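You operate a simulated robot arm through the tools that you are given. There is no shell and no other tool. Be economical: measure what you need, move in short steps, check, and stop when the job is done.

You run a simulated two-armed robot. Do the job below in one go: nothing can be reset, and whatever is moved stays where it is left.

JOB
Square up the notepads in the wooden frame and weight them down.
Fine: close the side plate by its wheel, push the sliding block in, draw both back; the black weight goes on the middle of the stack. Set down upright: black weight. Where these are worked on the way, their far stop is far enough and under half their travel is too little: sliding block.
Where things are to end (x, y in the base frame): black weight within 30 mm of [760, 20].

It is judged by the outcome, as a careful person would: the job done as asked, and still so three seconds after it is handed in. It fails if anything else is knocked over, pushed out of place, dropped, spilled or broken.

ROBOT AND FRAMES
Two 7-joint arms with two-finger parallel grippers on one trunk that stands fixed in place. Base frame: the origin is at the foot of the trunk, x ahead of it, y to its left, z up; the work surface is at about z = 800. Readings come in mm, rad, newtons and seconds.
The left shoulder is at [70, 188, 1290], the right one opposite. With the tool pointing down near the work surface each hand reaches from about 160 to 760 mm from the base axis, measured 20 degrees to its own side. Payload 3.91 kg a hand.
The TCP of each hand is the grasp point between the finger pads, 30 mm short of the fingertips. In the tool frame z runs along the fingers and y along their closing line. The gripper opens to 110 mm. The fingers are 20 mm wide and 10 mm thick; the gripper's body (48 by 112 mm) begins 55 mm behind the TCP.
Orientation is that of the tool frame in the base frame, as a unit quaternion [w, x, y, z]. With the fingers straight down and closing along the base's y, the tool's x points along the base's -x, its y along +y and its z along -z.

CONTROLS
- The arms move only by the tool jog_arm. It takes "left_motion", "right_motion" or both (then of equal length, played together; a hand with none holds still); each is a list of rows, each a list of 7 numbers: the shift along the tool's x, y, z in mm, then the turn, a rotation vector about the tool's x, y, z in rad, then the opening in per cent of the stroke, from 0 (shut) to 100 (fully open). In form: [[x, y, z, rx, ry, rz, fingers], ...]. A call has 1 to 8 rows; each row is the pose to reach, as a shift and turn from the pose commanded when the call began, along the tool's axes at that moment. A row lasts 0.2 s, in which the tool goes at most 50 mm and 0.15 rad; a call with a longer step from one row to the next is refused whole, and so is a gripper value outside its range. A pose out of reach is approached as far as the arm can. The call stops where the force on the tool passes 40 N (or 10 N more than at its start, if that is more) or the arm is blocked; 0.2 s more then pass. The fingers move at their own pace (about 72 mm/s each) and stop on an object; they squeeze with about 37 N. The grip force told is the motor's: it shows also when the fingers shut on nothing. Time passes only in rows, and 0.2 s behind the last, so rows that repeat a pose let the fingers close. It gives the time, the measured TCP pose, the force on the tool (base axes), the opening and the grip force at its end, in the units of the frame above (readings bear some noise), with the torque about the TCP (base axes, N m) and any sound that the robot's microphone picked up.
- Cameras (640 x 400 px; columns grow to the right, rows downward): "scene" is now at [133.4, -26, 1518.9]; the picture's right is [-0.28, -0.96, -0.00], its down [-0.55, 0.16, -0.82] and it looks along [0.79, -0.23, -0.57] (base axes); focal length 282 px, centre (320, 200). "left" rides on the left gripper at [72, -17, -103] in its tool frame; the picture's right is [0.23, 0.97, 0.00], its down [-0.76, 0.18, -0.62] and it looks along [-0.61, 0.14, 0.78] (tool axes); focal length 222 px, centre (320, 200). "right" rides on the right gripper at [72, 17, -103] in its tool frame; the picture's right is [-0.23, 0.97, 0.00], its down [-0.76, -0.18, -0.62] and it looks along [-0.61, -0.14, 0.78] (tool axes); focal length 222 px, centre (320, 200). There is no depth. A picture from a camera that has moved, and an enlarged one, comes with that camera's place and axes in the base frame and with its lens.
- snapshot(camera): a new picture of that camera. No time passes.
- lift_body(by): slides the trunk up (or, below 0, down) by that many mm; the arms and the scene camera ride with it, the base frame stays. It gives what a move gives, with no picture.
- aim_head(pan, tilt): turns the head with the scene camera to pan (to the left, within 1.501 rad either way) and tilt (down, from -0.506 to 1.204), counted from straight ahead of the robot. It gives what a move gives.
- enlarge(camera, box): a new picture of the part [left, top, right, bottom] of that camera's present view, enlarged. No time passes.
- job_done(): hands the job in; it is judged then, once.

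Go step by step. Nothing tells you positions but the pictures and the camera data: compare them with the known pose of the tool, close in by small moves and look again before you grip or let go. The budget is 120 turns and 78 pictures, counting those below and the enlarged ones. Unless the task says otherwise, let go and move clear before handing in, and close with one line.

The tools are called after "Emit:" as name(argument=value, ...) on one line, values as JSON. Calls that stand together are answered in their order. jog_arm: Moves the arms, as the interface text tells. Its arguments: {"type":"object","properties":{"left_motion":{"type":"array","items":{"type":"array","items":{"type":"number"}}},"right_motion":{"type":"array","items":{"type":"array","items":{"type":"number"}}}},"required":[]} The other tools are called the same way: lift_body (by) slides the trunk up or down; aim_head (pan, tilt) turns the head that bears the scene camera; snapshot (camera) takes a picture; enlarge (camera, box) takes an enlarged picture of a part of a camera's view; job_done () hands the job in.

At the start:

```text
clock: 0.0
left_tcp_pos: [377.1, 83.9, 1357.0]
left_tcp_rot: [0.001, 0.0, 1.0, 0.0]
left_ft_force: [0.4, 0.0, -0.8]
left_torque: [0.0, -0.04, 0.01]
left_opening: 109.9
left_grasp_force: 0.1
right_tcp_pos: [427.7, -403.3, 1305.7]
right_tcp_rot: [0.0, 0.0, 1.0, 0.001]
right_ft_force: [-1.1, -0.7, 0.5]
right_torque: [0.01, -0.01, -0.01]
right_opening: 110.0
right_grasp_force: 0.0
trunk travel left (down, up): [-800.0, 140.0]
head pan, tilt: [-0.286, 0.611]
```

scene: 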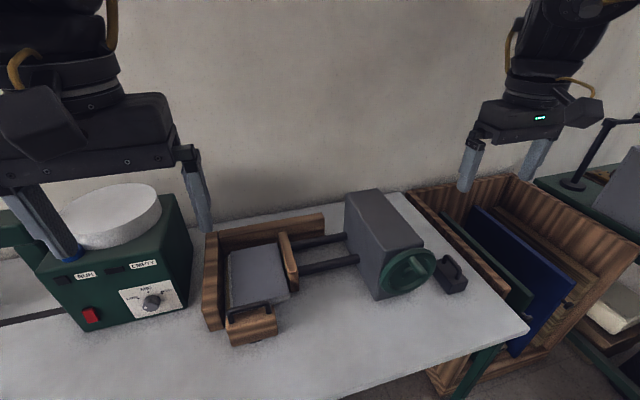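
right: 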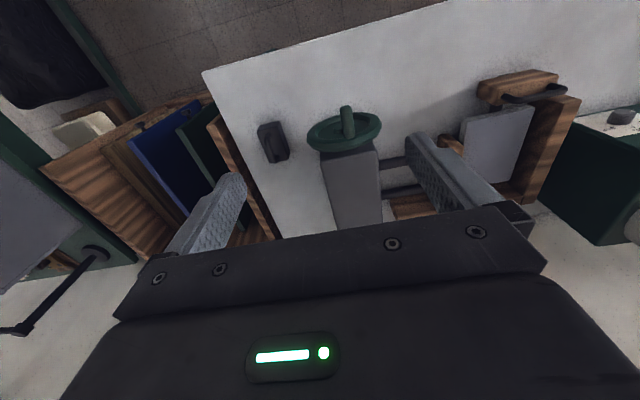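
left: 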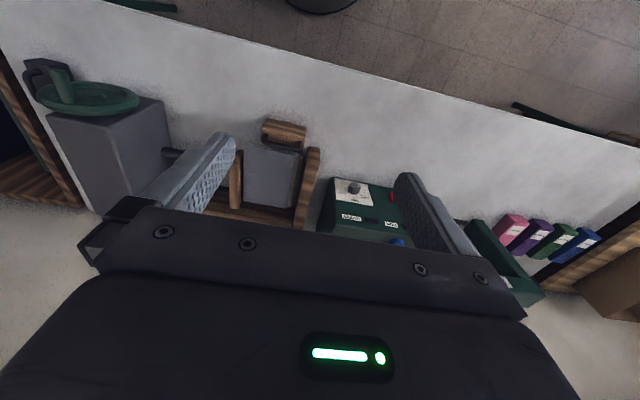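

I see a wooden frame with the notepads, a side plate on two rods from a grey housing with a green handwheel, a sliding block with a handle at the front, and a black weight right of the wheel. I'll look closer first.

Emit:
enlarge(camera="scene", box=[190, 180, 350, 360])

Emit:
enlarge(camera="scene", box=[320, 180, 500, 310])

Emit:
enlarge(camera="right", box=[240, 60, 600, 240])

```text
2.22 times, centred on (270, 270) of scene
camera zoom: at [133.4, -26.0, 1518.9], right [-0.28, -0.96, 0.0], down [-0.55, 0.16, -0.82], along [0.79, -0.23, -0.57], focal length 626 px, centre (431, 44)
```

zoom: 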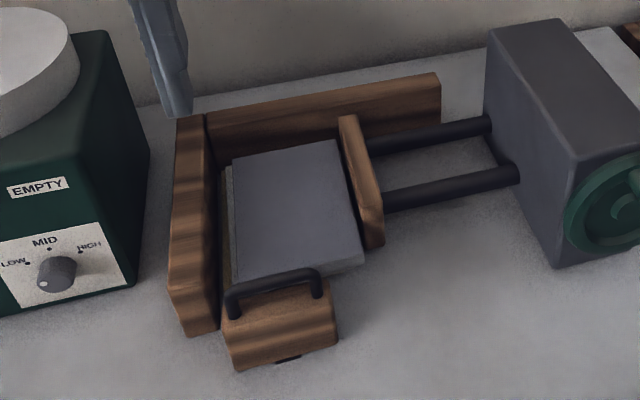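

```text
3.08 times, centred on (410, 245) of scene
camera zoom: at [133.4, -26.0, 1518.9], right [-0.28, -0.96, 0.0], down [-0.55, 0.16, -0.82], along [0.79, -0.23, -0.57], focal length 867 px, centre (43, 62)
```

zoom: 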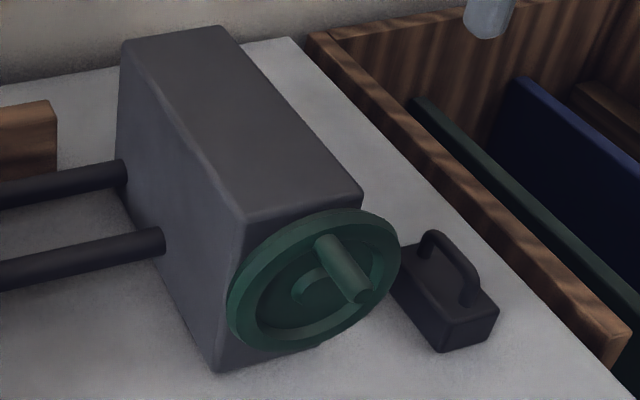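

```text
1.78 times, centred on (420, 150) of right
camera zoom: at [354.5, -387.0, 1409.5], right [0.23, 0.97, 0.0], down [0.76, -0.18, 0.62], along [0.61, -0.14, -0.78], focal length 395 px, centre (142, 289)
```

zoom: 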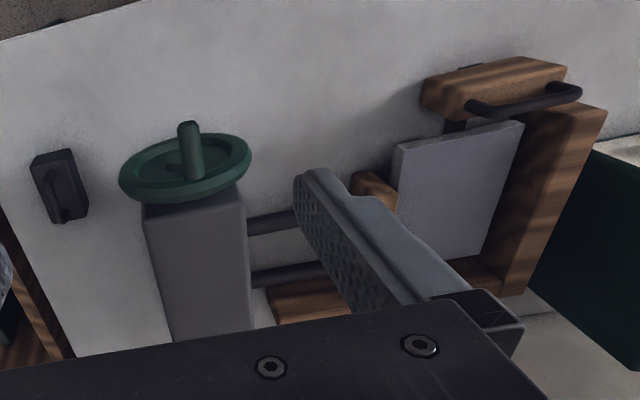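

The housing is at about x 577–852, y −325…−441, top z≈1003. The wheel axis runs along x at about (y −388, z 945), with the knob at the top near z≈1000. I'll bring the right hand above and in front of the knob and look.

Emit:
jog_arm(right_motion=[[-10, 4, 41, 0, 0, 0, 100], [-20, 7, 82, 0, 0, 0, 100], [-30, 10, 123, 0, 0, 0, 100], [-40, 13, 164, 0, 0, 0, 100], [-50, 17, 200, 0, 0, 0, 100]])

Emit:
snapshot(camera="right")

Emit:
enlarge(camera="scene", box=[320, 120, 500, 310])

Emit:
enlarge(camera="left", box=[20, 50, 420, 250])

```text
clock: 1.2
left_tcp_pos: [379.9, 83.6, 1355.2]
left_tcp_rot: [-0.001, 0.0, 1.0, 0.0]
left_ft_force: [-0.3, 0.1, 0.0]
left_torque: [-0.02, 0.0, 0.03]
left_opening: 109.8
left_grasp_force: 0.1
right_tcp_pos: [477.8, -387.7, 1106.0]
right_tcp_rot: [0.0, 0.001, 1.0, 0.0]
right_ft_force: [-0.2, 0.1, 0.7]
right_torque: [-0.02, 0.0, -0.01]
right_opening: 109.9
right_grasp_force: 0.0
trunk travel left (down, up): [-800.0, 140.0]
head pan, tilt: [-0.286, 0.611]
```

```text
71 pictures are left
camera right: at [406.4, -370.4, 1209.1], right [0.23, 0.97, 0.0], down [0.76, -0.18, 0.62], along [0.61, -0.14, -0.78], focal length 222 px, centre (320, 200)
```

right: 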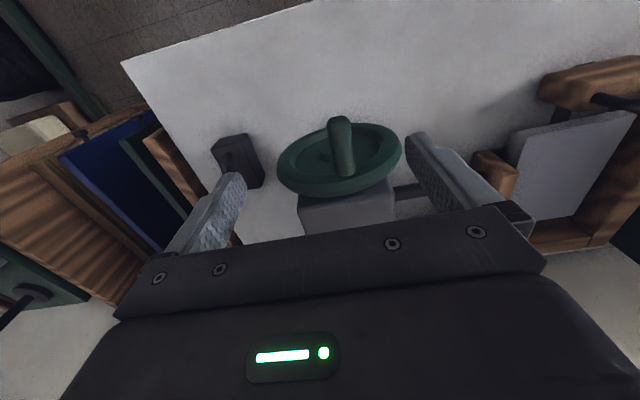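

```text
2.11 times, centred on (410, 215) of scene
camera zoom: at [135.4, -26.6, 1518.8], right [-0.28, -0.96, 0.0], down [-0.55, 0.16, -0.82], along [0.78, -0.23, -0.57], focal length 593 px, centre (130, 168)
```

zoom: 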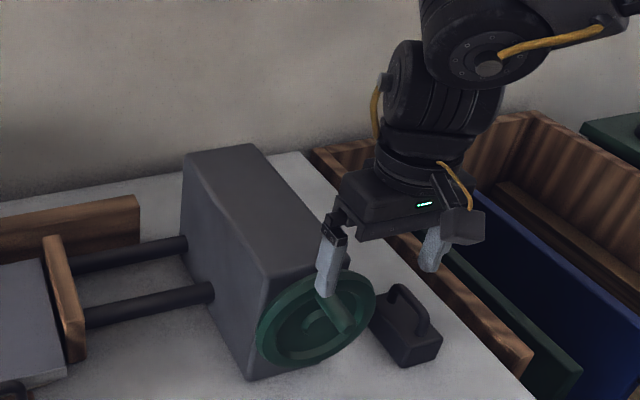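

```text
1.60 times, centred on (220, 150) of left
camera zoom: at [307.6, 68.3, 1460.2], right [-0.23, 0.97, 0.0], down [0.76, 0.18, 0.62], along [0.61, 0.14, -0.78], focal length 355 px, centre (480, 280)
```

zoom: 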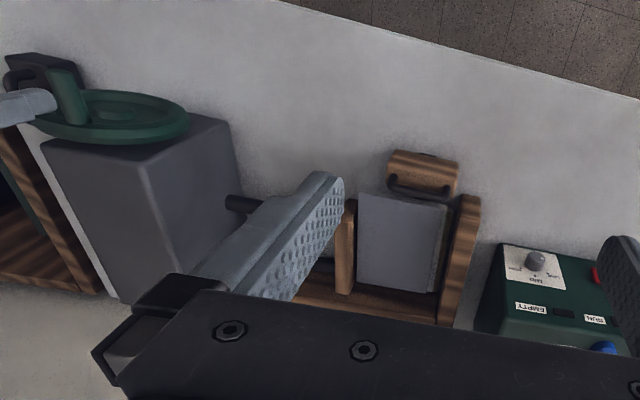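

The knob lies at about x 481–535, y −375, z 1003. I'll descend with the fingers straddling it, then look.

Emit:
jog_arm(right_motion=[[-25, 11, 20, 0, 0, 0, 100], [-25, 11, 60, 0, 0, 0, 80], [-25, 11, 100, 0, 0, 0, 60]])

Emit:
snapshot(camera="right")

Emit:
enlarge(camera="scene", box=[340, 180, 480, 310])

```text
clock: 2.0
left_tcp_pos: [376.8, 83.1, 1357.6]
left_tcp_rot: [0.0, 0.0, 1.0, 0.0]
left_ft_force: [0.1, -0.9, -0.2]
left_torque: [0.05, -0.03, -0.02]
left_opening: 110.0
left_grasp_force: 0.0
right_tcp_pos: [502.7, -377.1, 1006.4]
right_tcp_rot: [0.0, 0.0, 1.0, 0.0]
right_ft_force: [-0.3, -0.6, -0.8]
right_torque: [0.02, 0.02, 0.01]
right_opening: 65.9
right_grasp_force: 0.0
trunk travel left (down, up): [-800.0, 140.0]
head pan, tilt: [-0.286, 0.611]
```

```text
68 pictures are left
camera right: at [429.6, -360.7, 1109.1], right [0.23, 0.97, 0.0], down [0.76, -0.18, 0.62], along [0.61, -0.14, -0.78], focal length 222 px, centre (320, 200)
```

right: 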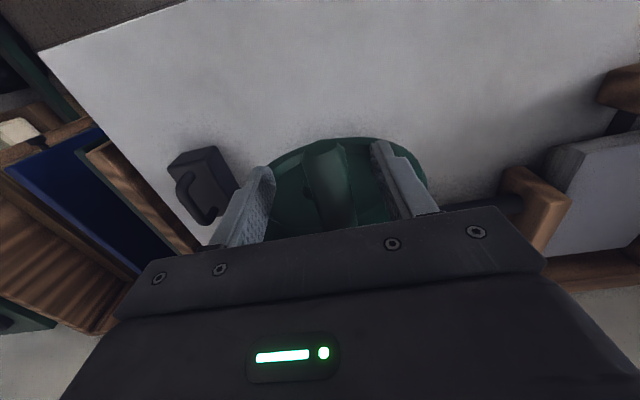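

```text
3.08 times, centred on (410, 245) of scene
camera zoom: at [133.2, -27.5, 1519.0], right [-0.28, -0.96, 0.0], down [-0.55, 0.16, -0.82], along [0.79, -0.23, -0.57], focal length 867 px, centre (43, 62)
```

zoom: 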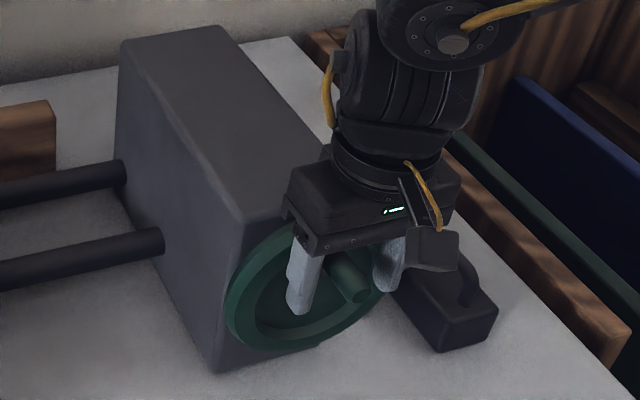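

The knob sits between the fingers. I'll close on it.

Emit:
jog_arm(right_motion=[[0, 0, 0, 0, 0, 0, 30], [0, 0, 0, 0, 0, 0, 10], [0, 0, 0, 0, 0, 0, 0], [0, 0, 0, 0, 0, 0, 0]])

Emit:
snapshot(camera="right")

```text
clock: 3.0
left_tcp_pos: [378.7, 85.1, 1356.8]
left_tcp_rot: [0.0, -0.001, 1.0, -0.002]
left_ft_force: [0.3, 0.3, -0.2]
left_torque: [-0.01, 0.02, -0.02]
left_opening: 109.9
left_grasp_force: 0.1
right_tcp_pos: [502.5, -375.5, 1006.8]
right_tcp_rot: [-0.001, 0.0, 1.0, 0.001]
right_ft_force: [1.5, 3.4, 1.1]
right_torque: [0.09, -0.07, 0.44]
right_opening: 21.3
right_grasp_force: 44.9
trunk travel left (down, up): [-800.0, 140.0]
head pan, tilt: [-0.286, 0.611]
```

```text
66 pictures are left
camera right: at [429.8, -358.7, 1110.0], right [0.23, 0.97, 0.0], down [0.76, -0.18, 0.62], along [0.61, -0.14, -0.78], focal length 222 px, centre (320, 200)
```

right: 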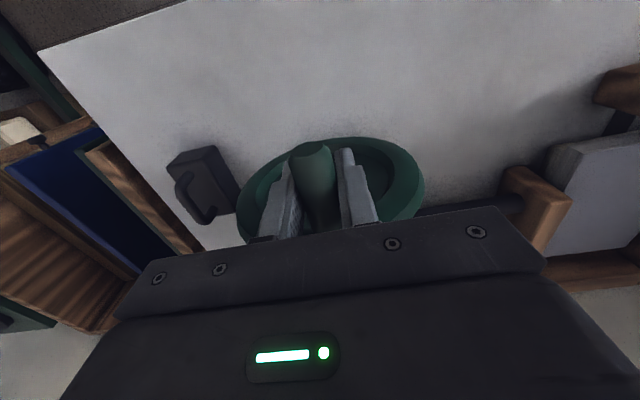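

The knob is gripped (21 mm). I'll try a small clockwise arc, toward −y, and read the forces.

Emit:
jog_arm(right_motion=[[0, -8, 0, 0, 0, 0, 0], [0, -16, 1, 0, 0, 0, 0], [0, -24, 4, 0, 0, 0, 0], [0, -24, 4, 0, 0, 0, 0]])

Emit:
snapshot(camera="scene")

```text
clock: 4.0
left_tcp_pos: [377.4, 87.1, 1356.5]
left_tcp_rot: [0.0, -0.001, 1.0, 0.0]
left_ft_force: [0.7, 0.2, 0.1]
left_torque: [0.02, -0.03, 0.02]
left_opening: 109.9
left_grasp_force: 0.1
right_tcp_pos: [502.1, -399.7, 1002.5]
right_tcp_rot: [0.001, 0.0, 1.0, 0.0]
right_ft_force: [5.1, 4.6, 8.3]
right_torque: [0.16, -0.24, 0.33]
right_opening: 20.7
right_grasp_force: 44.8
trunk travel left (down, up): [-800.0, 140.0]
head pan, tilt: [-0.286, 0.611]
```

```text
65 pictures are left
camera scene: at [133.7, -23.7, 1519.0], right [-0.28, -0.96, 0.0], down [-0.55, 0.16, -0.82], along [0.79, -0.23, -0.57], focal length 282 px, centre (320, 200)
```

scene: 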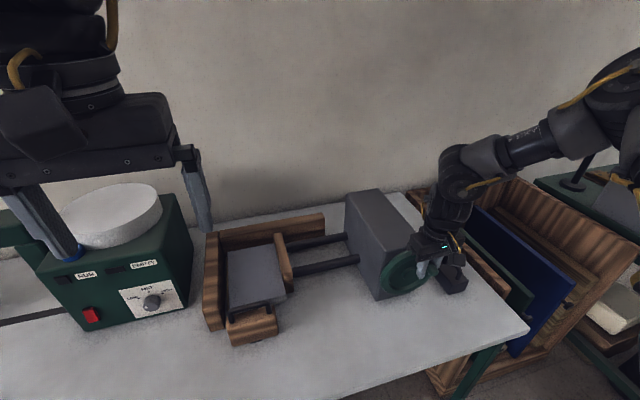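

The wheel turns easily and the plate seems to have shifted left. I'll check with the same zoom.

Emit:
enlarge(camera="scene", box=[190, 180, 350, 360])

```text
2.22 times, centred on (270, 270) of scene
camera zoom: at [133.7, -23.7, 1519.0], right [-0.28, -0.96, 0.0], down [-0.55, 0.16, -0.82], along [0.79, -0.23, -0.57], focal length 626 px, centre (431, 44)
```

zoom: 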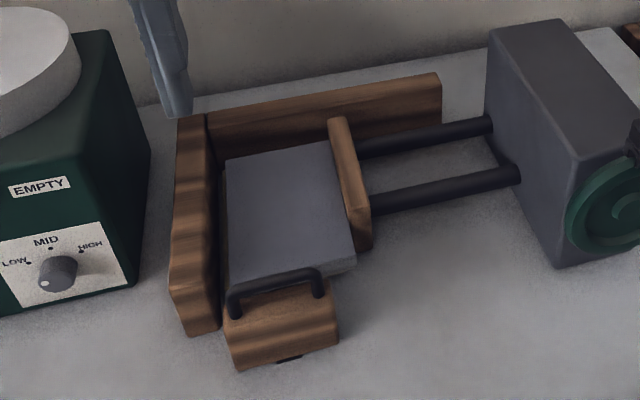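

The plate moved about 19 mm for roughly 24° of turning, so clockwise closes it. I'll continue along the arc in small steps until it meets resistance.

Emit:
jog_arm(right_motion=[[0, -5, 2, 0, 0, 0, 0], [0, -10, 4.5, 0, 0, 0, 0], [0, -15, 7.5, 0, 0, 0, 0], [0, -19, 11, 0, 0, 0, 0], [0, -19, 11, 0, 0, 0, 0]])

Emit:
enlarge(camera="scene", box=[190, 180, 350, 360])

```text
clock: 5.2
left_tcp_pos: [378.3, 86.6, 1355.6]
left_tcp_rot: [0.0, -0.001, 1.0, -0.001]
left_ft_force: [0.2, -0.3, 0.8]
left_torque: [0.02, 0.03, 0.01]
left_opening: 109.9
left_grasp_force: 0.0
right_tcp_pos: [502.2, -417.0, 992.6]
right_tcp_rot: [0.001, 0.0, 1.0, -0.001]
right_ft_force: [4.3, 9.2, 3.4]
right_torque: [0.02, -0.05, 0.75]
right_opening: 21.4
right_grasp_force: 45.4
trunk travel left (down, up): [-800.0, 140.0]
head pan, tilt: [-0.286, 0.611]
```

```text
2.22 times, centred on (270, 270) of scene
camera zoom: at [133.9, -23.7, 1518.9], right [-0.28, -0.96, 0.0], down [-0.55, 0.16, -0.82], along [0.79, -0.23, -0.57], focal length 626 px, centre (431, 44)
```

zoom: 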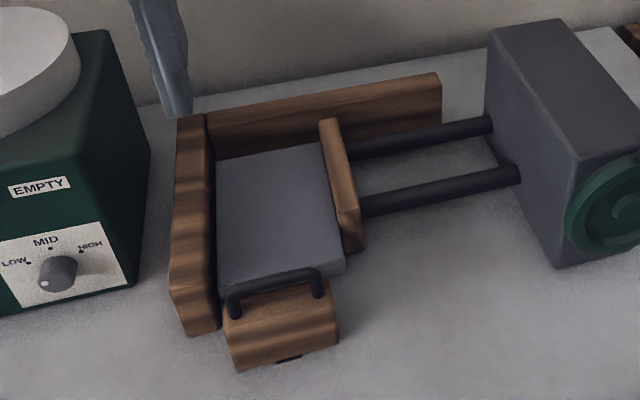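

The stack is nearly against the left wall. I'll turn a little further, watching the force.

Emit:
jog_arm(right_motion=[[0, -3, 3, 0, 0, 0, 0], [0, -6, 6, 0, 0, 0, 0], [0, -9, 9.5, 0, 0, 0, 0], [0, -11, 13, 0, 0, 0, 0], [0, -11, 13, 0, 0, 0, 0]])

Emit:
enlarge(camera="scene", box=[190, 180, 350, 360])

```text
clock: 6.4
left_tcp_pos: [376.1, 87.7, 1357.8]
left_tcp_rot: [0.002, 0.0, 1.0, -0.001]
left_ft_force: [0.6, 0.0, 0.3]
left_torque: [0.04, 0.0, -0.02]
left_opening: 110.1
left_grasp_force: 0.1
right_tcp_pos: [501.1, -425.8, 980.9]
right_tcp_rot: [0.002, 0.001, 1.0, -0.002]
right_ft_force: [3.8, 8.6, 19.5]
right_torque: [-0.35, 1.1, -0.11]
right_opening: 21.1
right_grasp_force: 44.9
trunk travel left (down, up): [-800.0, 140.0]
head pan, tilt: [-0.286, 0.611]
```

```text
2.22 times, centred on (270, 270) of scene
camera zoom: at [132.0, -22.0, 1519.4], right [-0.28, -0.96, 0.0], down [-0.55, 0.16, -0.82], along [0.79, -0.23, -0.57], focal length 626 px, centre (431, 44)
```

zoom: 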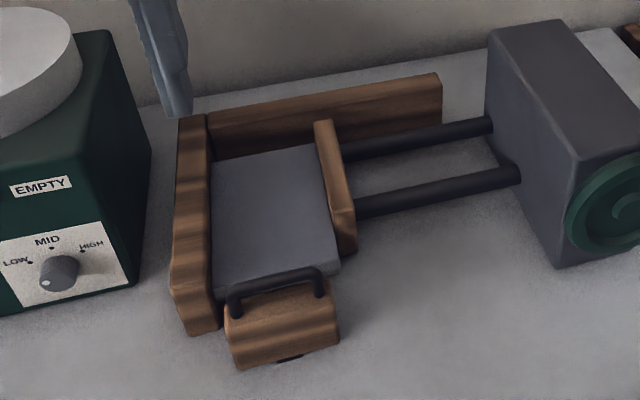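

The force is rising (19 N) and the stack looks to be against the wall. One more short turn will confirm the stop.

Emit:
jog_arm(right_motion=[[0, -2, 4, 0, 0, 0, 0], [0, -4, 8, 0, 0, 0, 0], [0, -5, 12, 0, 0, 0, 0], [0, -6, 16, 0, 0, 0, 0]])

Emit:
enlarge(camera="scene", box=[190, 180, 350, 360])

Emit:
enlarge(camera="scene", box=[340, 180, 480, 310])

```text
clock: 6.9
left_tcp_pos: [372.5, 87.0, 1358.8]
left_tcp_rot: [0.002, 0.0, 1.0, -0.002]
left_ft_force: [-0.5, -1.3, -0.8]
left_torque: [0.04, 0.0, 0.04]
left_opening: 110.0
left_grasp_force: 0.1
right_tcp_pos: [501.1, -427.4, 979.6]
right_tcp_rot: [0.006, -0.001, 1.0, 0.001]
right_ft_force: [-7.8, 14.7, 24.3]
right_torque: [-0.43, 0.93, -0.27]
right_opening: 21.0
right_grasp_force: 45.2
trunk travel left (down, up): [-800.0, 140.0]
head pan, tilt: [-0.286, 0.611]
stopped in row 2 (right hand): the force on the tool passed its limit at 48 N (the readings are from after the stop); the commanded pose is now the measured one
```

```text
2.22 times, centred on (270, 270) of scene
camera zoom: at [128.3, -22.2, 1519.4], right [-0.28, -0.96, 0.0], down [-0.55, 0.16, -0.82], along [0.79, -0.23, -0.57], focal length 626 px, centre (431, 44)
```

zoom: 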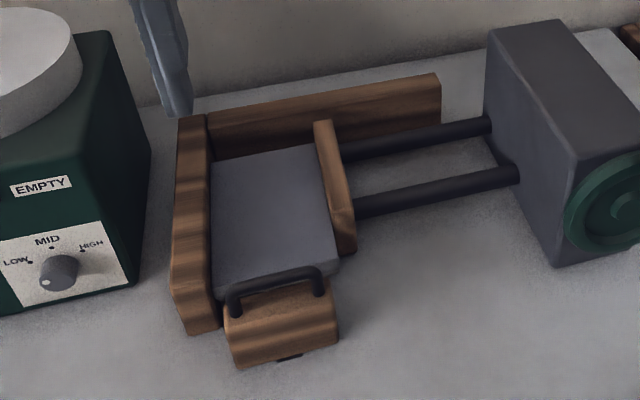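

```text
3.08 times, centred on (410, 245) of scene
camera zoom: at [128.3, -22.2, 1519.4], right [-0.28, -0.96, 0.0], down [-0.55, 0.16, -0.82], along [0.79, -0.23, -0.57], focal length 867 px, centre (43, 62)
```

zoom: 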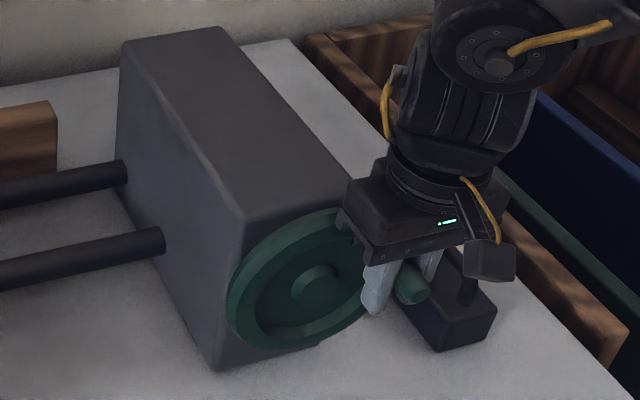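

The plate is at its stop, with the notepads against the left wall. The right hand keeps holding it closed while I bring the left hand over the block's handle, turning it 90° so the fingers close along x.

Emit:
jog_arm(left_motion=[[-13, -7, 25, 0, 0, 0.15, 100], [-26, -14, 50, 0, 0, 0.3, 100], [-39, -21, 75, 0, 0, 0.45, 100], [-52, -28, 100, 0, 0, 0.6, 100], [-65, -35, 125, 0, 0, 0.75, 100], [-78, -42, 150, 0, 0, 0.9, 100], [-91, -49, 175, 0, 0, 1.05, 100], [-105, -57, 200, 0, 0, 1.2, 100]])

Emit:
snapshot(camera="left")

```text
clock: 8.7
left_tcp_pos: [346.7, -94.4, 1354.2]
left_tcp_rot: [-0.011, 0.551, 0.834, -0.04]
left_ft_force: [0.2, 0.9, 1.3]
left_torque: [0.01, -0.02, -0.03]
left_opening: 110.1
left_grasp_force: 0.0
left hand out of reach, approached as far as the arm can: row 3, 4, 5, 6, 7, 8
right_tcp_pos: [500.6, -427.4, 979.0]
right_tcp_rot: [0.007, 0.001, 1.0, -0.002]
right_ft_force: [-8.5, 16.2, 27.5]
right_torque: [-0.33, -0.18, 0.02]
right_opening: 20.8
right_grasp_force: 44.6
trunk travel left (down, up): [-800.0, 140.0]
head pan, tilt: [-0.286, 0.611]
```

```text
59 pictures are left
camera left: at [308.3, -26.6, 1457.5], right [0.8, 0.59, -0.08], down [0.5, -0.6, 0.63], along [0.32, -0.54, -0.78], focal length 222 px, centre (320, 200)
```

left: 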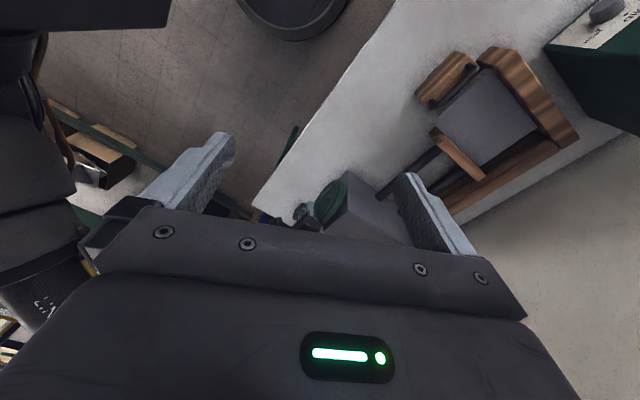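

That turn direction is beyond the left wrist's range there. I'll unwind it and come down toward the table first.

Emit:
jog_arm(left_motion=[[18, 15.5, 11.2, 0, 0, -0.147, 100], [36, 31, 22.4, 0, 0, -0.294, 100], [54, 46.5, 33.6, 0, 0, -0.44, 100], [72, 62, 44.8, 0, 0, -0.588, 100], [90, 77.5, 56, 0, 0, -0.735, 100], [108, 93, 67, 0, 0, -0.88, 100], [126, 108, 78, 0, 0, -1.03, 100], [144, 124, 90, 0, 0, -1.17, 100]])

```text
clock: 10.5
left_tcp_pos: [392.0, 82.1, 1242.4]
left_tcp_rot: [-0.032, 0.0, 0.999, -0.006]
left_ft_force: [0.4, 0.2, -0.4]
left_torque: [0.01, -0.02, 0.0]
left_opening: 109.8
left_grasp_force: 0.1
right_tcp_pos: [501.8, -427.7, 979.8]
right_tcp_rot: [0.006, -0.001, 1.0, -0.003]
right_ft_force: [-6.6, 15.2, 24.3]
right_torque: [-0.58, -0.31, 0.03]
right_opening: 20.9
right_grasp_force: 44.9
trunk travel left (down, up): [-800.0, 140.0]
head pan, tilt: [-0.286, 0.611]
```

Emit:
jog_arm(left_motion=[[-22, -10, 32, -0.003, -0.013, 0, 100], [-44, -20, 64, -0.006, -0.026, 0, 100], [-66, -30, 96, -0.009, -0.04, 0, 100], [-88, -40, 128, -0.012, -0.052, 0, 100], [-108, -52, 162, -0.012, -0.064, 0, 100]])

Emit:
snapshot(camera="left")

```text
clock: 11.7
left_tcp_pos: [489.9, 27.9, 1074.6]
left_tcp_rot: [0.0, 0.001, 1.0, 0.0]
left_ft_force: [0.8, -0.3, 0.2]
left_torque: [-0.02, 0.02, 0.02]
left_opening: 110.0
left_grasp_force: 0.0
right_tcp_pos: [501.0, -426.3, 979.0]
right_tcp_rot: [0.005, 0.0, 1.0, -0.002]
right_ft_force: [-6.4, 19.4, 20.4]
right_torque: [-0.47, 0.82, 0.02]
right_opening: 21.3
right_grasp_force: 45.2
trunk travel left (down, up): [-800.0, 140.0]
head pan, tilt: [-0.286, 0.611]
```

```text
58 pictures are left
camera left: at [418.2, 12.3, 1178.5], right [-0.23, 0.97, 0.0], down [0.76, 0.18, 0.62], along [0.61, 0.14, -0.78], focal length 222 px, centre (320, 200)
```

left: 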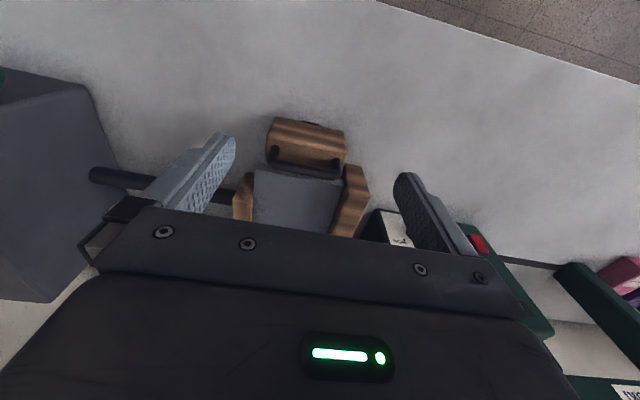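

Emit:
enlarge(camera="left", box=[220, 90, 400, 230])

Emit:
enlarge(camera="scene", box=[200, 260, 320, 350])

```text
2.86 times, centred on (310, 160) of left
camera zoom: at [418.2, 12.3, 1178.5], right [-0.23, 0.97, 0.0], down [0.76, 0.18, 0.62], along [0.61, 0.14, -0.78], focal length 635 px, centre (349, 314)
```

zoom: 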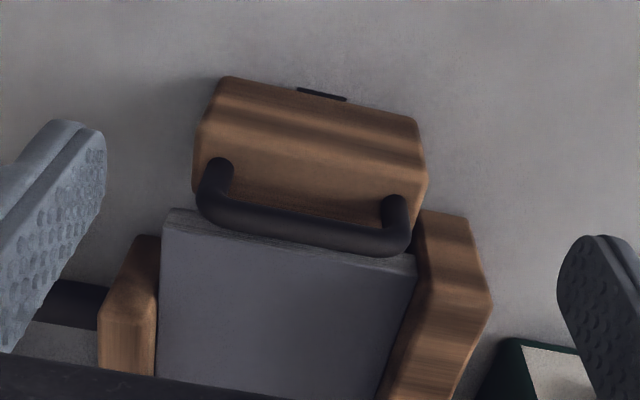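

```text
4.44 times, centred on (260, 305) of scene
camera zoom: at [129.2, -18.5, 1519.6], right [-0.28, -0.96, 0.0], down [-0.55, 0.16, -0.82], along [0.79, -0.23, -0.57], focal length 1253 px, centre (587, -267)
```

zoom: 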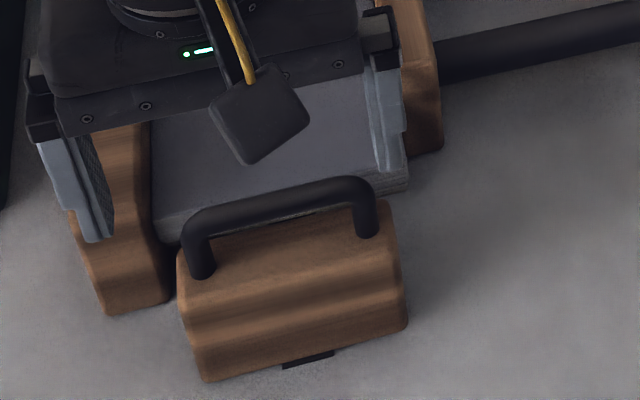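

The handle bar runs along y with its centre at about (604, 31, 874). The block top is at about z 828 and the stack top at about z 820. I'll now try turning the left hand the other way, in place.

Emit:
jog_arm(left_motion=[[0, 0, 0, 0, 0, -0.15, 80], [0, 0, 0, 0, 0, -0.3, 60], [0, 0, 0, 0, 0, -0.45, 60], [0, 0, 0, 0, 0, -0.6, 60], [0, 0, 0, 0, 0, -0.75, 60], [0, 0, 0, 0, 0, -0.9, 60], [0, 0, 0, 0, 0, -1.05, 60], [0, 0, 0, 0, 0, -1.2, 60]])

```text
clock: 13.5
left_tcp_pos: [491.4, 26.1, 1075.7]
left_tcp_rot: [0.0, -0.565, 0.825, 0.0]
left_ft_force: [-0.6, 0.0, 0.1]
left_torque: [0.03, 0.0, 0.03]
left_opening: 65.9
left_grasp_force: 0.0
right_tcp_pos: [500.0, -426.5, 979.3]
right_tcp_rot: [0.006, 0.0, 1.0, -0.002]
right_ft_force: [-11.6, 23.3, 13.9]
right_torque: [-0.64, -0.15, -0.05]
right_opening: 20.8
right_grasp_force: 44.9
trunk travel left (down, up): [-800.0, 140.0]
head pan, tilt: [-0.286, 0.611]
```

That direction works. I'll finish the turn and move over the handle at z≈960.

Emit:
jog_arm(left_motion=[[-12, -27, 0, 0, 0, -0.12, 60], [-24, -54, 25, 0, 0, -0.24, 60], [-36, -81, 60, 0, 0, -0.371, 60], [-45.5, -103.5, 100, 0, 0, -0.371, 60], [-45.5, -103.5, 110, 0, 0, -0.371, 60]])

Emit:
snapshot(camera="left")

Emit:
enlarge(camera="scene", box=[180, 200, 340, 350])

```text
clock: 14.7
left_tcp_pos: [604.8, 31.6, 964.1]
left_tcp_rot: [0.0, -0.706, 0.708, 0.0]
left_ft_force: [-0.1, 0.1, 0.2]
left_torque: [-0.02, -0.03, 0.02]
left_opening: 66.1
left_grasp_force: 0.0
right_tcp_pos: [501.5, -427.6, 978.9]
right_tcp_rot: [0.006, 0.0, 1.0, -0.003]
right_ft_force: [-12.8, 23.4, 12.7]
right_torque: [-0.47, -0.19, 0.0]
right_opening: 20.8
right_grasp_force: 45.2
trunk travel left (down, up): [-800.0, 140.0]
head pan, tilt: [-0.286, 0.611]
```

```text
55 pictures are left
camera left: at [621.8, -38.7, 1069.1], right [-0.97, -0.23, 0.0], down [-0.18, 0.76, 0.62], along [-0.14, 0.61, -0.78], focal length 222 px, centre (320, 200)
```

left: 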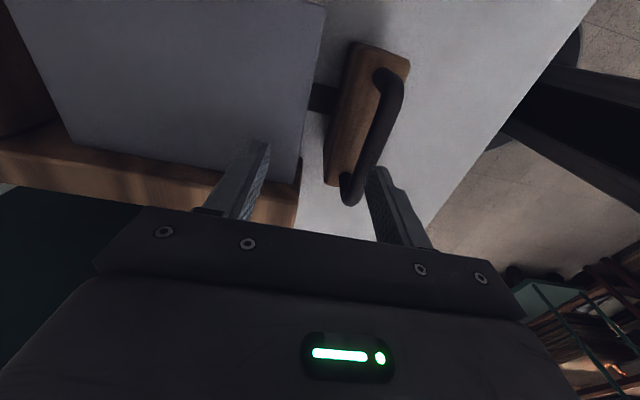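

```text
2.67 times, centred on (260, 275) of scene
camera zoom: at [129.1, -18.1, 1519.5], right [-0.28, -0.96, 0.0], down [-0.55, 0.16, -0.82], along [0.79, -0.23, -0.57], focal length 752 px, centre (480, 0)
```

zoom: 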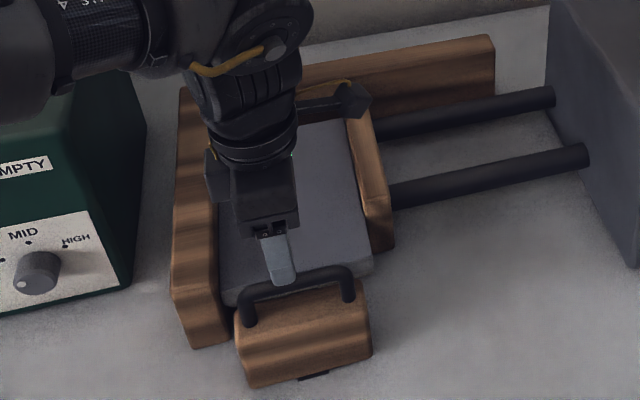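

The new view puts the bar lower in x and higher than I first took it: about (570, 25, 920), with block and stack tops near z≈880. I'll raise slightly, move over it, and check again.

Emit:
jog_arm(left_motion=[[0, 0, -25, 0, 0, 0, 60], [5, 35, -25, 0, 0, 0, 60], [5, 35, -25, 0, 0, 0, 60]])

Emit:
snapshot(camera="left")

Emit:
enlarge(camera="scene", box=[180, 200, 340, 350])

```text
clock: 15.5
left_tcp_pos: [569.9, 26.9, 990.1]
left_tcp_rot: [-0.001, -0.707, 0.708, 0.0]
left_ft_force: [-0.1, 1.2, 0.4]
left_torque: [-0.01, 0.0, 0.01]
left_opening: 65.8
left_grasp_force: 0.1
right_tcp_pos: [501.2, -428.5, 979.0]
right_tcp_rot: [0.005, 0.0, 1.0, -0.003]
right_ft_force: [-13.1, 24.9, 11.5]
right_torque: [-0.58, -0.03, -0.01]
right_opening: 20.8
right_grasp_force: 45.2
trunk travel left (down, up): [-800.0, 140.0]
head pan, tilt: [-0.286, 0.611]
```

```text
53 pictures are left
camera left: at [587.0, -43.6, 1093.6], right [-0.97, -0.23, 0.0], down [-0.18, 0.76, 0.62], along [-0.14, 0.61, -0.78], focal length 222 px, centre (320, 200)
```

left: 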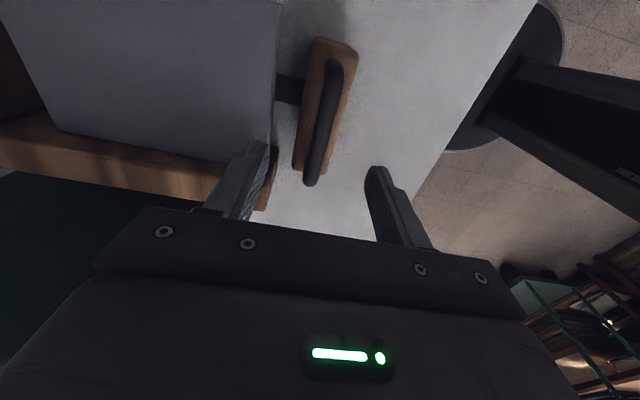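

```text
2.67 times, centred on (260, 275) of scene
camera zoom: at [129.3, -18.0, 1519.4], right [-0.28, -0.96, 0.0], down [-0.55, 0.16, -0.82], along [0.79, -0.23, -0.57], focal length 752 px, centre (480, 0)
```

zoom: 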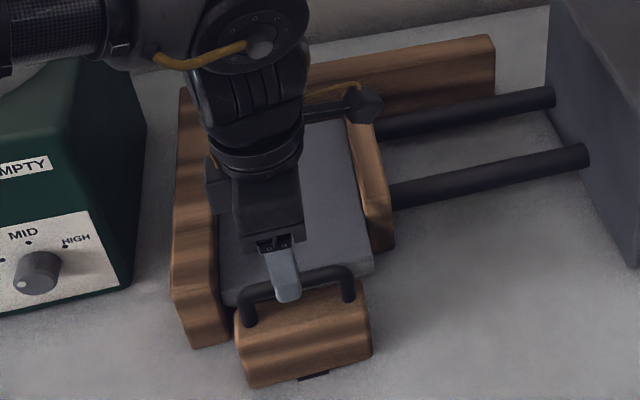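

The bar is refined to (570, ~20, 927). I'll descend to straddle it, then close.

Emit:
jog_arm(left_motion=[[3, 0, 25, 0, 0, 0, 50], [3, 0, 45, 0, 0, 0, 50], [3, 0, 62, 0, 0, 0, 50], [3, 0, 62, 0, 0, 0, 50]])

Emit:
snapshot(camera="left")

Emit:
enlarge(camera="scene", box=[180, 200, 340, 350])

```text
clock: 16.5
left_tcp_pos: [568.8, 23.2, 928.4]
left_tcp_rot: [0.0, -0.706, 0.708, 0.0]
left_ft_force: [-0.3, -0.1, 0.6]
left_torque: [0.03, 0.01, 0.03]
left_opening: 55.0
left_grasp_force: 0.0
right_tcp_pos: [502.1, -426.6, 978.7]
right_tcp_rot: [0.005, 0.0, 1.0, -0.003]
right_ft_force: [-14.6, 26.1, 10.2]
right_torque: [-0.6, -0.28, -0.01]
right_opening: 21.3
right_grasp_force: 45.1
trunk travel left (down, up): [-800.0, 140.0]
head pan, tilt: [-0.286, 0.611]
```

```text
51 pictures are left
camera left: at [586.4, -46.8, 1031.9], right [-0.97, -0.23, 0.0], down [-0.18, 0.76, 0.62], along [-0.14, 0.61, -0.78], focal length 222 px, centre (320, 200)
```

left: 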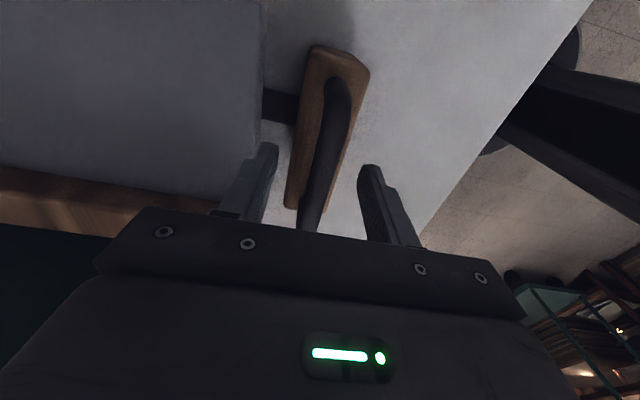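

```text
2.67 times, centred on (260, 275) of scene
camera zoom: at [129.2, -17.8, 1519.4], right [-0.28, -0.96, 0.0], down [-0.55, 0.16, -0.82], along [0.79, -0.23, -0.57], focal length 752 px, centre (480, 0)
```

zoom: 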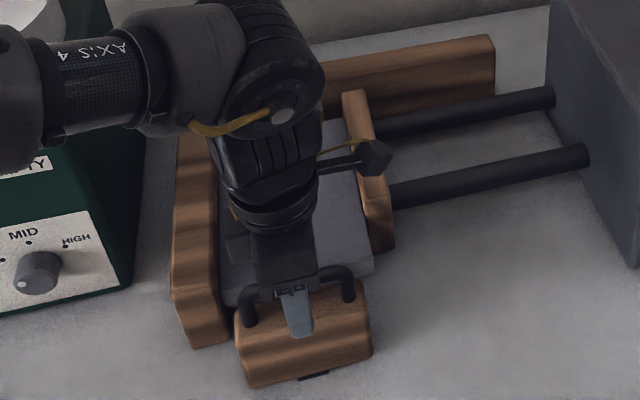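

The bar is between the fingers, so I'll close.

Emit:
jog_arm(left_motion=[[0, 0, 0, 0, 0, 0, 20], [0, 0, 0, 0, 0, 0, 5], [0, 0, 0, 0, 0, 0, 0], [0, 0, 0, 0, 0, 0, 0]])

Emit:
enlarge(camera="left", box=[180, 20, 440, 240])

```text
clock: 17.5
left_tcp_pos: [569.9, 23.7, 928.5]
left_tcp_rot: [0.0, -0.706, 0.708, 0.0]
left_ft_force: [11.2, -2.1, -5.7]
left_torque: [0.09, -0.07, 0.08]
left_opening: 13.5
left_grasp_force: 44.8
right_tcp_pos: [502.1, -427.8, 979.7]
right_tcp_rot: [0.005, -0.001, 1.0, -0.003]
right_ft_force: [-21.7, 25.3, 15.5]
right_torque: [-0.51, -1.27, 0.14]
right_opening: 21.2
right_grasp_force: 44.7
trunk travel left (down, up): [-800.0, 140.0]
head pan, tilt: [-0.286, 0.611]
```

```text
1.82 times, centred on (310, 130) of left
camera zoom: at [587.0, -46.8, 1032.2], right [-0.97, -0.23, 0.0], down [-0.18, 0.76, 0.62], along [-0.14, 0.61, -0.78], focal length 404 px, centre (338, 327)
```

zoom: 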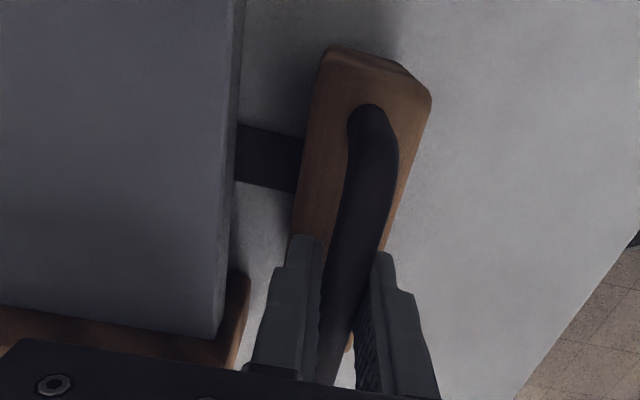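

The handle is gripped (13.5 mm). I'll push it in along +x in small steps.

Emit:
jog_arm(left_motion=[[0, -5, 0, 0, 0, 0, 0], [0, -10, 0, 0, 0, 0, 0], [0, -15, 0, 0, 0, 0, 0], [0, -20, 0, 0, 0, 0, 0], [0, -25, 0, 0, 0, 0, 0], [0, -30, 0, 0, 0, 0, 0]])

Emit:
enlarge(camera="left", box=[180, 20, 440, 240])

```text
clock: 18.9
left_tcp_pos: [598.8, 22.8, 928.6]
left_tcp_rot: [0.0, -0.707, 0.708, 0.001]
left_ft_force: [-2.5, 5.6, -8.3]
left_torque: [0.12, 0.01, 0.13]
left_opening: 13.8
left_grasp_force: 45.2
right_tcp_pos: [501.7, -427.6, 979.4]
right_tcp_rot: [0.005, 0.0, 1.0, -0.003]
right_ft_force: [-16.5, 21.5, 10.5]
right_torque: [-0.57, 0.02, -0.07]
right_opening: 20.7
right_grasp_force: 45.3
trunk travel left (down, up): [-800.0, 140.0]
head pan, tilt: [-0.286, 0.611]
```

```text
1.82 times, centred on (310, 130) of left
camera zoom: at [615.9, -47.0, 1032.1], right [-0.97, -0.23, 0.0], down [-0.18, 0.76, 0.62], along [-0.14, 0.61, -0.78], focal length 404 px, centre (338, 327)
```

zoom: 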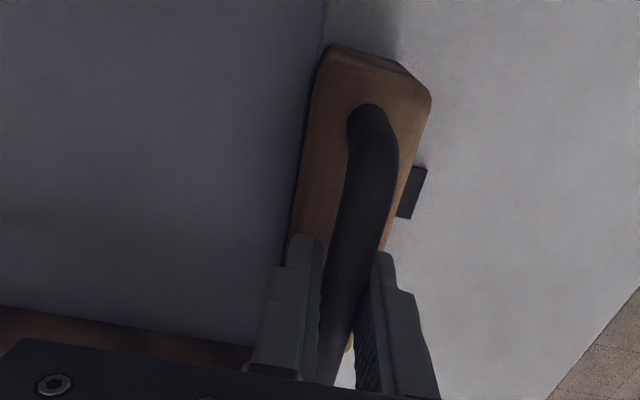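

The block has just reached the stack. I'll keep pushing until it resists.

Emit:
jog_arm(left_motion=[[0, -4, 0, 0, 0, 0, 0], [0, -8, 0, 0, 0, 0, 0], [0, -12, 0, 0, 0, 0, 0], [0, -16, 0, 0, 0, 0, 0], [0, -20, 0, 0, 0, 0, 0], [0, -24, 0, 0, 0, 0, 0], [0, -28, 0, 0, 0, 0, 0], [0, -32, 0, 0, 0, 0, 0]])

Emit:
snapshot(camera="scene")

```text
clock: 20.7
left_tcp_pos: [629.3, 24.0, 929.1]
left_tcp_rot: [0.0, 0.707, -0.707, 0.0]
left_ft_force: [-18.4, 17.1, -2.9]
left_torque: [0.56, 0.05, -0.11]
left_opening: 13.3
left_grasp_force: 45.5
right_tcp_pos: [500.8, -427.2, 978.6]
right_tcp_rot: [0.005, 0.0, 1.0, -0.003]
right_ft_force: [-5.4, 18.9, -6.0]
right_torque: [-0.48, -0.63, 0.11]
right_opening: 20.9
right_grasp_force: 44.6
trunk travel left (down, up): [-800.0, 140.0]
head pan, tilt: [-0.286, 0.611]
```

```text
47 pictures are left
camera scene: at [129.4, -16.6, 1519.4], right [-0.28, -0.96, 0.0], down [-0.55, 0.16, -0.82], along [0.79, -0.23, -0.57], focal length 282 px, centre (320, 200)
```

scene: 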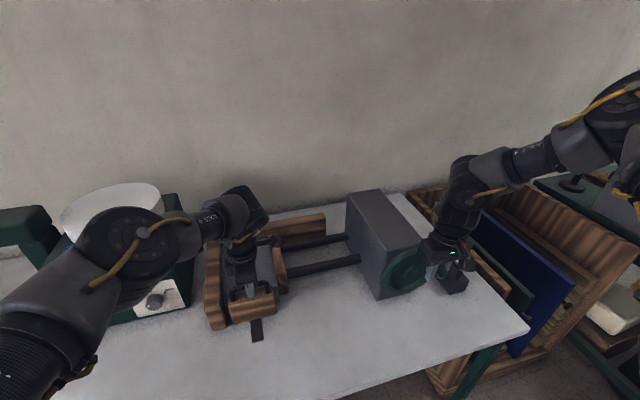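

Travel is 60 mm so far, against about 20 N of friction. I'll continue to the stop.

Emit:
jog_arm(left_motion=[[0, -3, 0, 0, 0, 0, 0], [0, -6, 0, 0, 0, 0, 0], [0, -9, 0, 0, 0, 0, 0], [0, -12, 0, 0, 0, 0, 0], [0, -15, 0, 0, 0, 0, 0], [0, -18, 0, 0, 0, 0, 0], [0, -21, 0, 0, 0, 0, 0], [0, -24, 0, 0, 0, 0, 0]])

Emit:
enlarge(camera="scene", box=[190, 180, 350, 360])

```text
clock: 21.7
left_tcp_pos: [640.6, 24.1, 929.0]
left_tcp_rot: [0.002, 0.709, -0.706, -0.007]
left_ft_force: [-15.6, 18.2, 10.4]
left_torque: [0.86, 0.23, -0.21]
left_opening: 13.5
left_grasp_force: 45.7
right_tcp_pos: [502.3, -426.6, 978.9]
right_tcp_rot: [0.006, -0.001, 1.0, 0.0]
right_ft_force: [-1.7, 20.0, -9.1]
right_torque: [-0.52, -0.86, -0.21]
right_opening: 20.9
right_grasp_force: 44.8
trunk travel left (down, up): [-800.0, 140.0]
head pan, tilt: [-0.286, 0.611]
stopped in row 4 (left hand): the force on the tool passed its limit at 42 N (the readings are from after the stop); the commanded pose is now the measured one
```

```text
2.22 times, centred on (270, 270) of scene
camera zoom: at [129.3, -16.5, 1519.8], right [-0.28, -0.96, 0.0], down [-0.55, 0.16, -0.82], along [0.79, -0.23, -0.57], focal length 626 px, centre (431, 44)
```

zoom: 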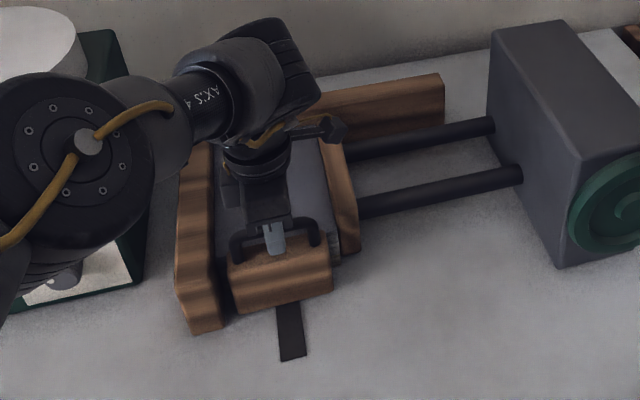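

It stopped after 71 mm of travel. One more short push will confirm it's really against the stop.

Emit:
jog_arm(left_motion=[[0, -3, 0, 0, 0, 0, 0], [0, -6, 0, 0, 0, 0, 0], [0, -9, 0, 0, 0, 0, 0], [0, -12, 0, 0, 0, 0, 0]])

Emit:
enlarge(camera="left", box=[0, 0, 400, 250])

```text
clock: 22.0
left_tcp_pos: [640.9, 23.3, 928.9]
left_tcp_rot: [0.003, 0.71, -0.704, -0.011]
left_ft_force: [-21.5, 21.7, 16.3]
left_torque: [0.74, 0.28, -0.4]
left_opening: 13.7
left_grasp_force: 45.0
right_tcp_pos: [501.5, -425.9, 979.2]
right_tcp_rot: [0.006, -0.003, 1.0, 0.003]
right_ft_force: [7.1, 21.9, -8.9]
right_torque: [-0.52, 0.6, -0.36]
right_opening: 21.2
right_grasp_force: 44.7
trunk travel left (down, up): [-800.0, 140.0]
head pan, tilt: [-0.286, 0.611]
stopped in row 1 (left hand): the force on the tool passed its limit at 42 N (the readings are from after the stop); the commanded pose is now the measured one
```

```text
1.60 times, centred on (200, 125) of left
camera zoom: at [659.6, -48.3, 1030.9], right [-0.97, -0.23, 0.01], down [-0.17, 0.75, 0.64], along [-0.16, 0.61, -0.77], focal length 355 px, centre (512, 320)
```

zoom: 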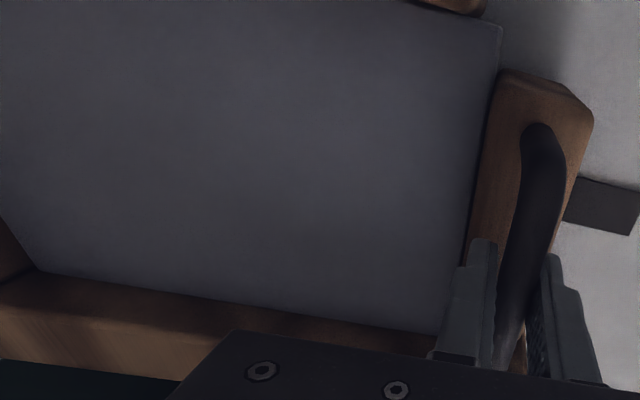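

The stack is tight against the back and left walls. I'll draw the block back to where it started (x≈570).

Emit:
jog_arm(left_motion=[[0, 9, 0, 0, 0, 0, 0], [0, 18, 0, 0, 0, 0, 0], [0, 27, 0, 0, 0, 0, 0], [0, 36, 0, 0, 0, 0, 0], [0, 45, 0, 0, 0, 0, 0], [0, 54, 0, 0, 0, 0, 0], [0, 62, 0, 0, 0, 0, 0], [0, 70, 0, 0, 0, 0, 0]])

Emit:
enlarge(camera="scene", box=[190, 180, 350, 360])

```text
clock: 23.8
left_tcp_pos: [570.5, 23.5, 927.1]
left_tcp_rot: [0.003, 0.708, -0.706, -0.008]
left_ft_force: [0.6, 24.7, 12.7]
left_torque: [0.5, 0.03, -0.26]
left_opening: 13.7
left_grasp_force: 44.9
right_tcp_pos: [501.5, -428.2, 980.3]
right_tcp_rot: [0.003, -0.002, 1.0, -0.001]
right_ft_force: [-8.5, 31.5, -7.8]
right_torque: [-0.72, -0.16, -0.18]
right_opening: 21.2
right_grasp_force: 44.6
trunk travel left (down, up): [-800.0, 140.0]
head pan, tilt: [-0.286, 0.611]
```

```text
2.22 times, centred on (270, 270) of scene
camera zoom: at [130.9, -11.4, 1519.3], right [-0.28, -0.96, 0.01], down [-0.55, 0.15, -0.82], along [0.79, -0.23, -0.57], focal length 626 px, centre (431, 44)
```

zoom: 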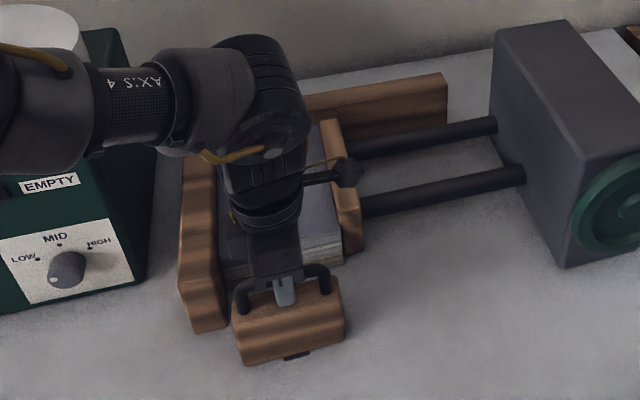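

The block is back at its start. A small extra tug will confirm its near stop.

Emit:
jog_arm(left_motion=[[0, 1.5, 0, 0, 0, 0, 0], [0, 3, 0, 0, 0, 0, 0]])

```text
clock: 24.4
left_tcp_pos: [569.1, 23.1, 927.6]
left_tcp_rot: [0.002, 0.709, -0.706, -0.007]
left_ft_force: [13.7, 21.8, 7.9]
left_torque: [0.51, -0.1, -0.27]
left_opening: 13.5
left_grasp_force: 45.1
right_tcp_pos: [501.4, -428.5, 979.4]
right_tcp_rot: [0.004, -0.002, 1.0, 0.0]
right_ft_force: [-16.4, 32.8, -3.7]
right_torque: [-0.68, -1.49, -0.01]
right_opening: 21.2
right_grasp_force: 44.4
trunk travel left (down, up): [-800.0, 140.0]
head pan, tilt: [-0.286, 0.611]
```

The block is at its rear stop. I'll release the handle and lift the left hand clear.

Emit:
jog_arm(left_motion=[[0, -2, 0, 0, 0, 0, 15], [0, -2, 0, 0, 0, 0, 35], [0, -2, 0, 0, 0, 0, 35], [0, -2, -30, 0, 0, 0, 35], [0, -2, -70, 0, 0, 0, 35], [0, -2, -110, 0, 0, 0, 35], [0, -2, -150, 0, 0, 0, 50], [0, 40, -170, 0, 0, 0, 50]])

Emit:
enlarge(camera="scene", box=[190, 180, 350, 360])

```text
clock: 26.2
left_tcp_pos: [530.3, 21.4, 1098.2]
left_tcp_rot: [0.004, 0.708, -0.706, -0.007]
left_ft_force: [0.1, 0.2, 0.4]
left_torque: [0.0, -0.01, 0.03]
left_opening: 54.9
left_grasp_force: 0.0
right_tcp_pos: [501.8, -428.2, 978.7]
right_tcp_rot: [0.003, -0.001, 1.0, 0.001]
right_ft_force: [-9.7, 39.8, 6.9]
right_torque: [-0.77, -0.39, -0.26]
right_opening: 21.3
right_grasp_force: 44.9
trunk travel left (down, up): [-800.0, 140.0]
head pan, tilt: [-0.286, 0.611]
```

```text
2.22 times, centred on (270, 270) of scene
camera zoom: at [130.7, -12.5, 1519.2], right [-0.28, -0.96, 0.01], down [-0.55, 0.16, -0.82], along [0.79, -0.23, -0.57], focal length 626 px, centre (431, 44)
```

zoom: 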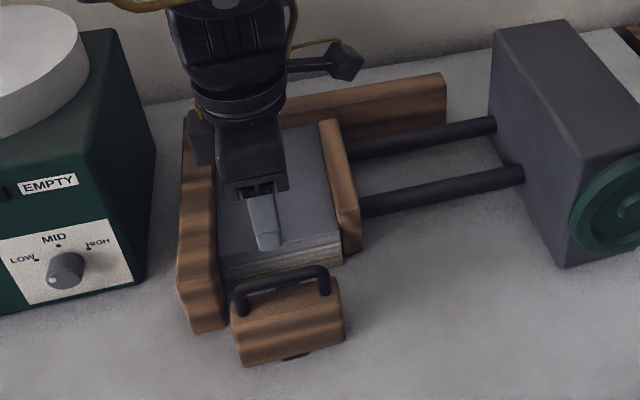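

The stack is square. Now I'll turn the wheel back counter-clockwise along the same arc.

Emit:
jog_arm(right_motion=[[0, 1.5, -3, 0, 0, 0, 0], [0, 4, -6.5, 0, 0, 0, 0], [0, 7.5, -10.3, 0, 0, 0, 0], [0, 11, -13.3, 0, 0, 0, 0], [0, 16, -17, 0, 0, 0, 0], [0, 22, -20.5, 0, 0, 0, 0], [0, 28, -23, 0, 0, 0, 0], [0, 34, -25, 0, 0, 0, 0]])

```text
clock: 26.9
left_tcp_pos: [534.8, 13.3, 1096.5]
left_tcp_rot: [0.003, 0.708, -0.706, -0.009]
left_ft_force: [-0.1, -0.2, 0.2]
left_torque: [0.01, 0.05, -0.01]
left_opening: 55.2
left_grasp_force: 0.0
right_tcp_pos: [501.0, -426.7, 980.0]
right_tcp_rot: [-0.002, -0.004, 1.0, 0.008]
right_ft_force: [0.3, 38.1, -18.8]
right_torque: [-0.63, -0.09, -1.05]
right_opening: 21.1
right_grasp_force: 45.1
trunk travel left (down, up): [-800.0, 140.0]
head pan, tilt: [-0.286, 0.611]
stopped in row 3 (right hand): the force on the tool passed its limit at 53 N (the readings are from after the stop); the commanded pose is now the measured one
```

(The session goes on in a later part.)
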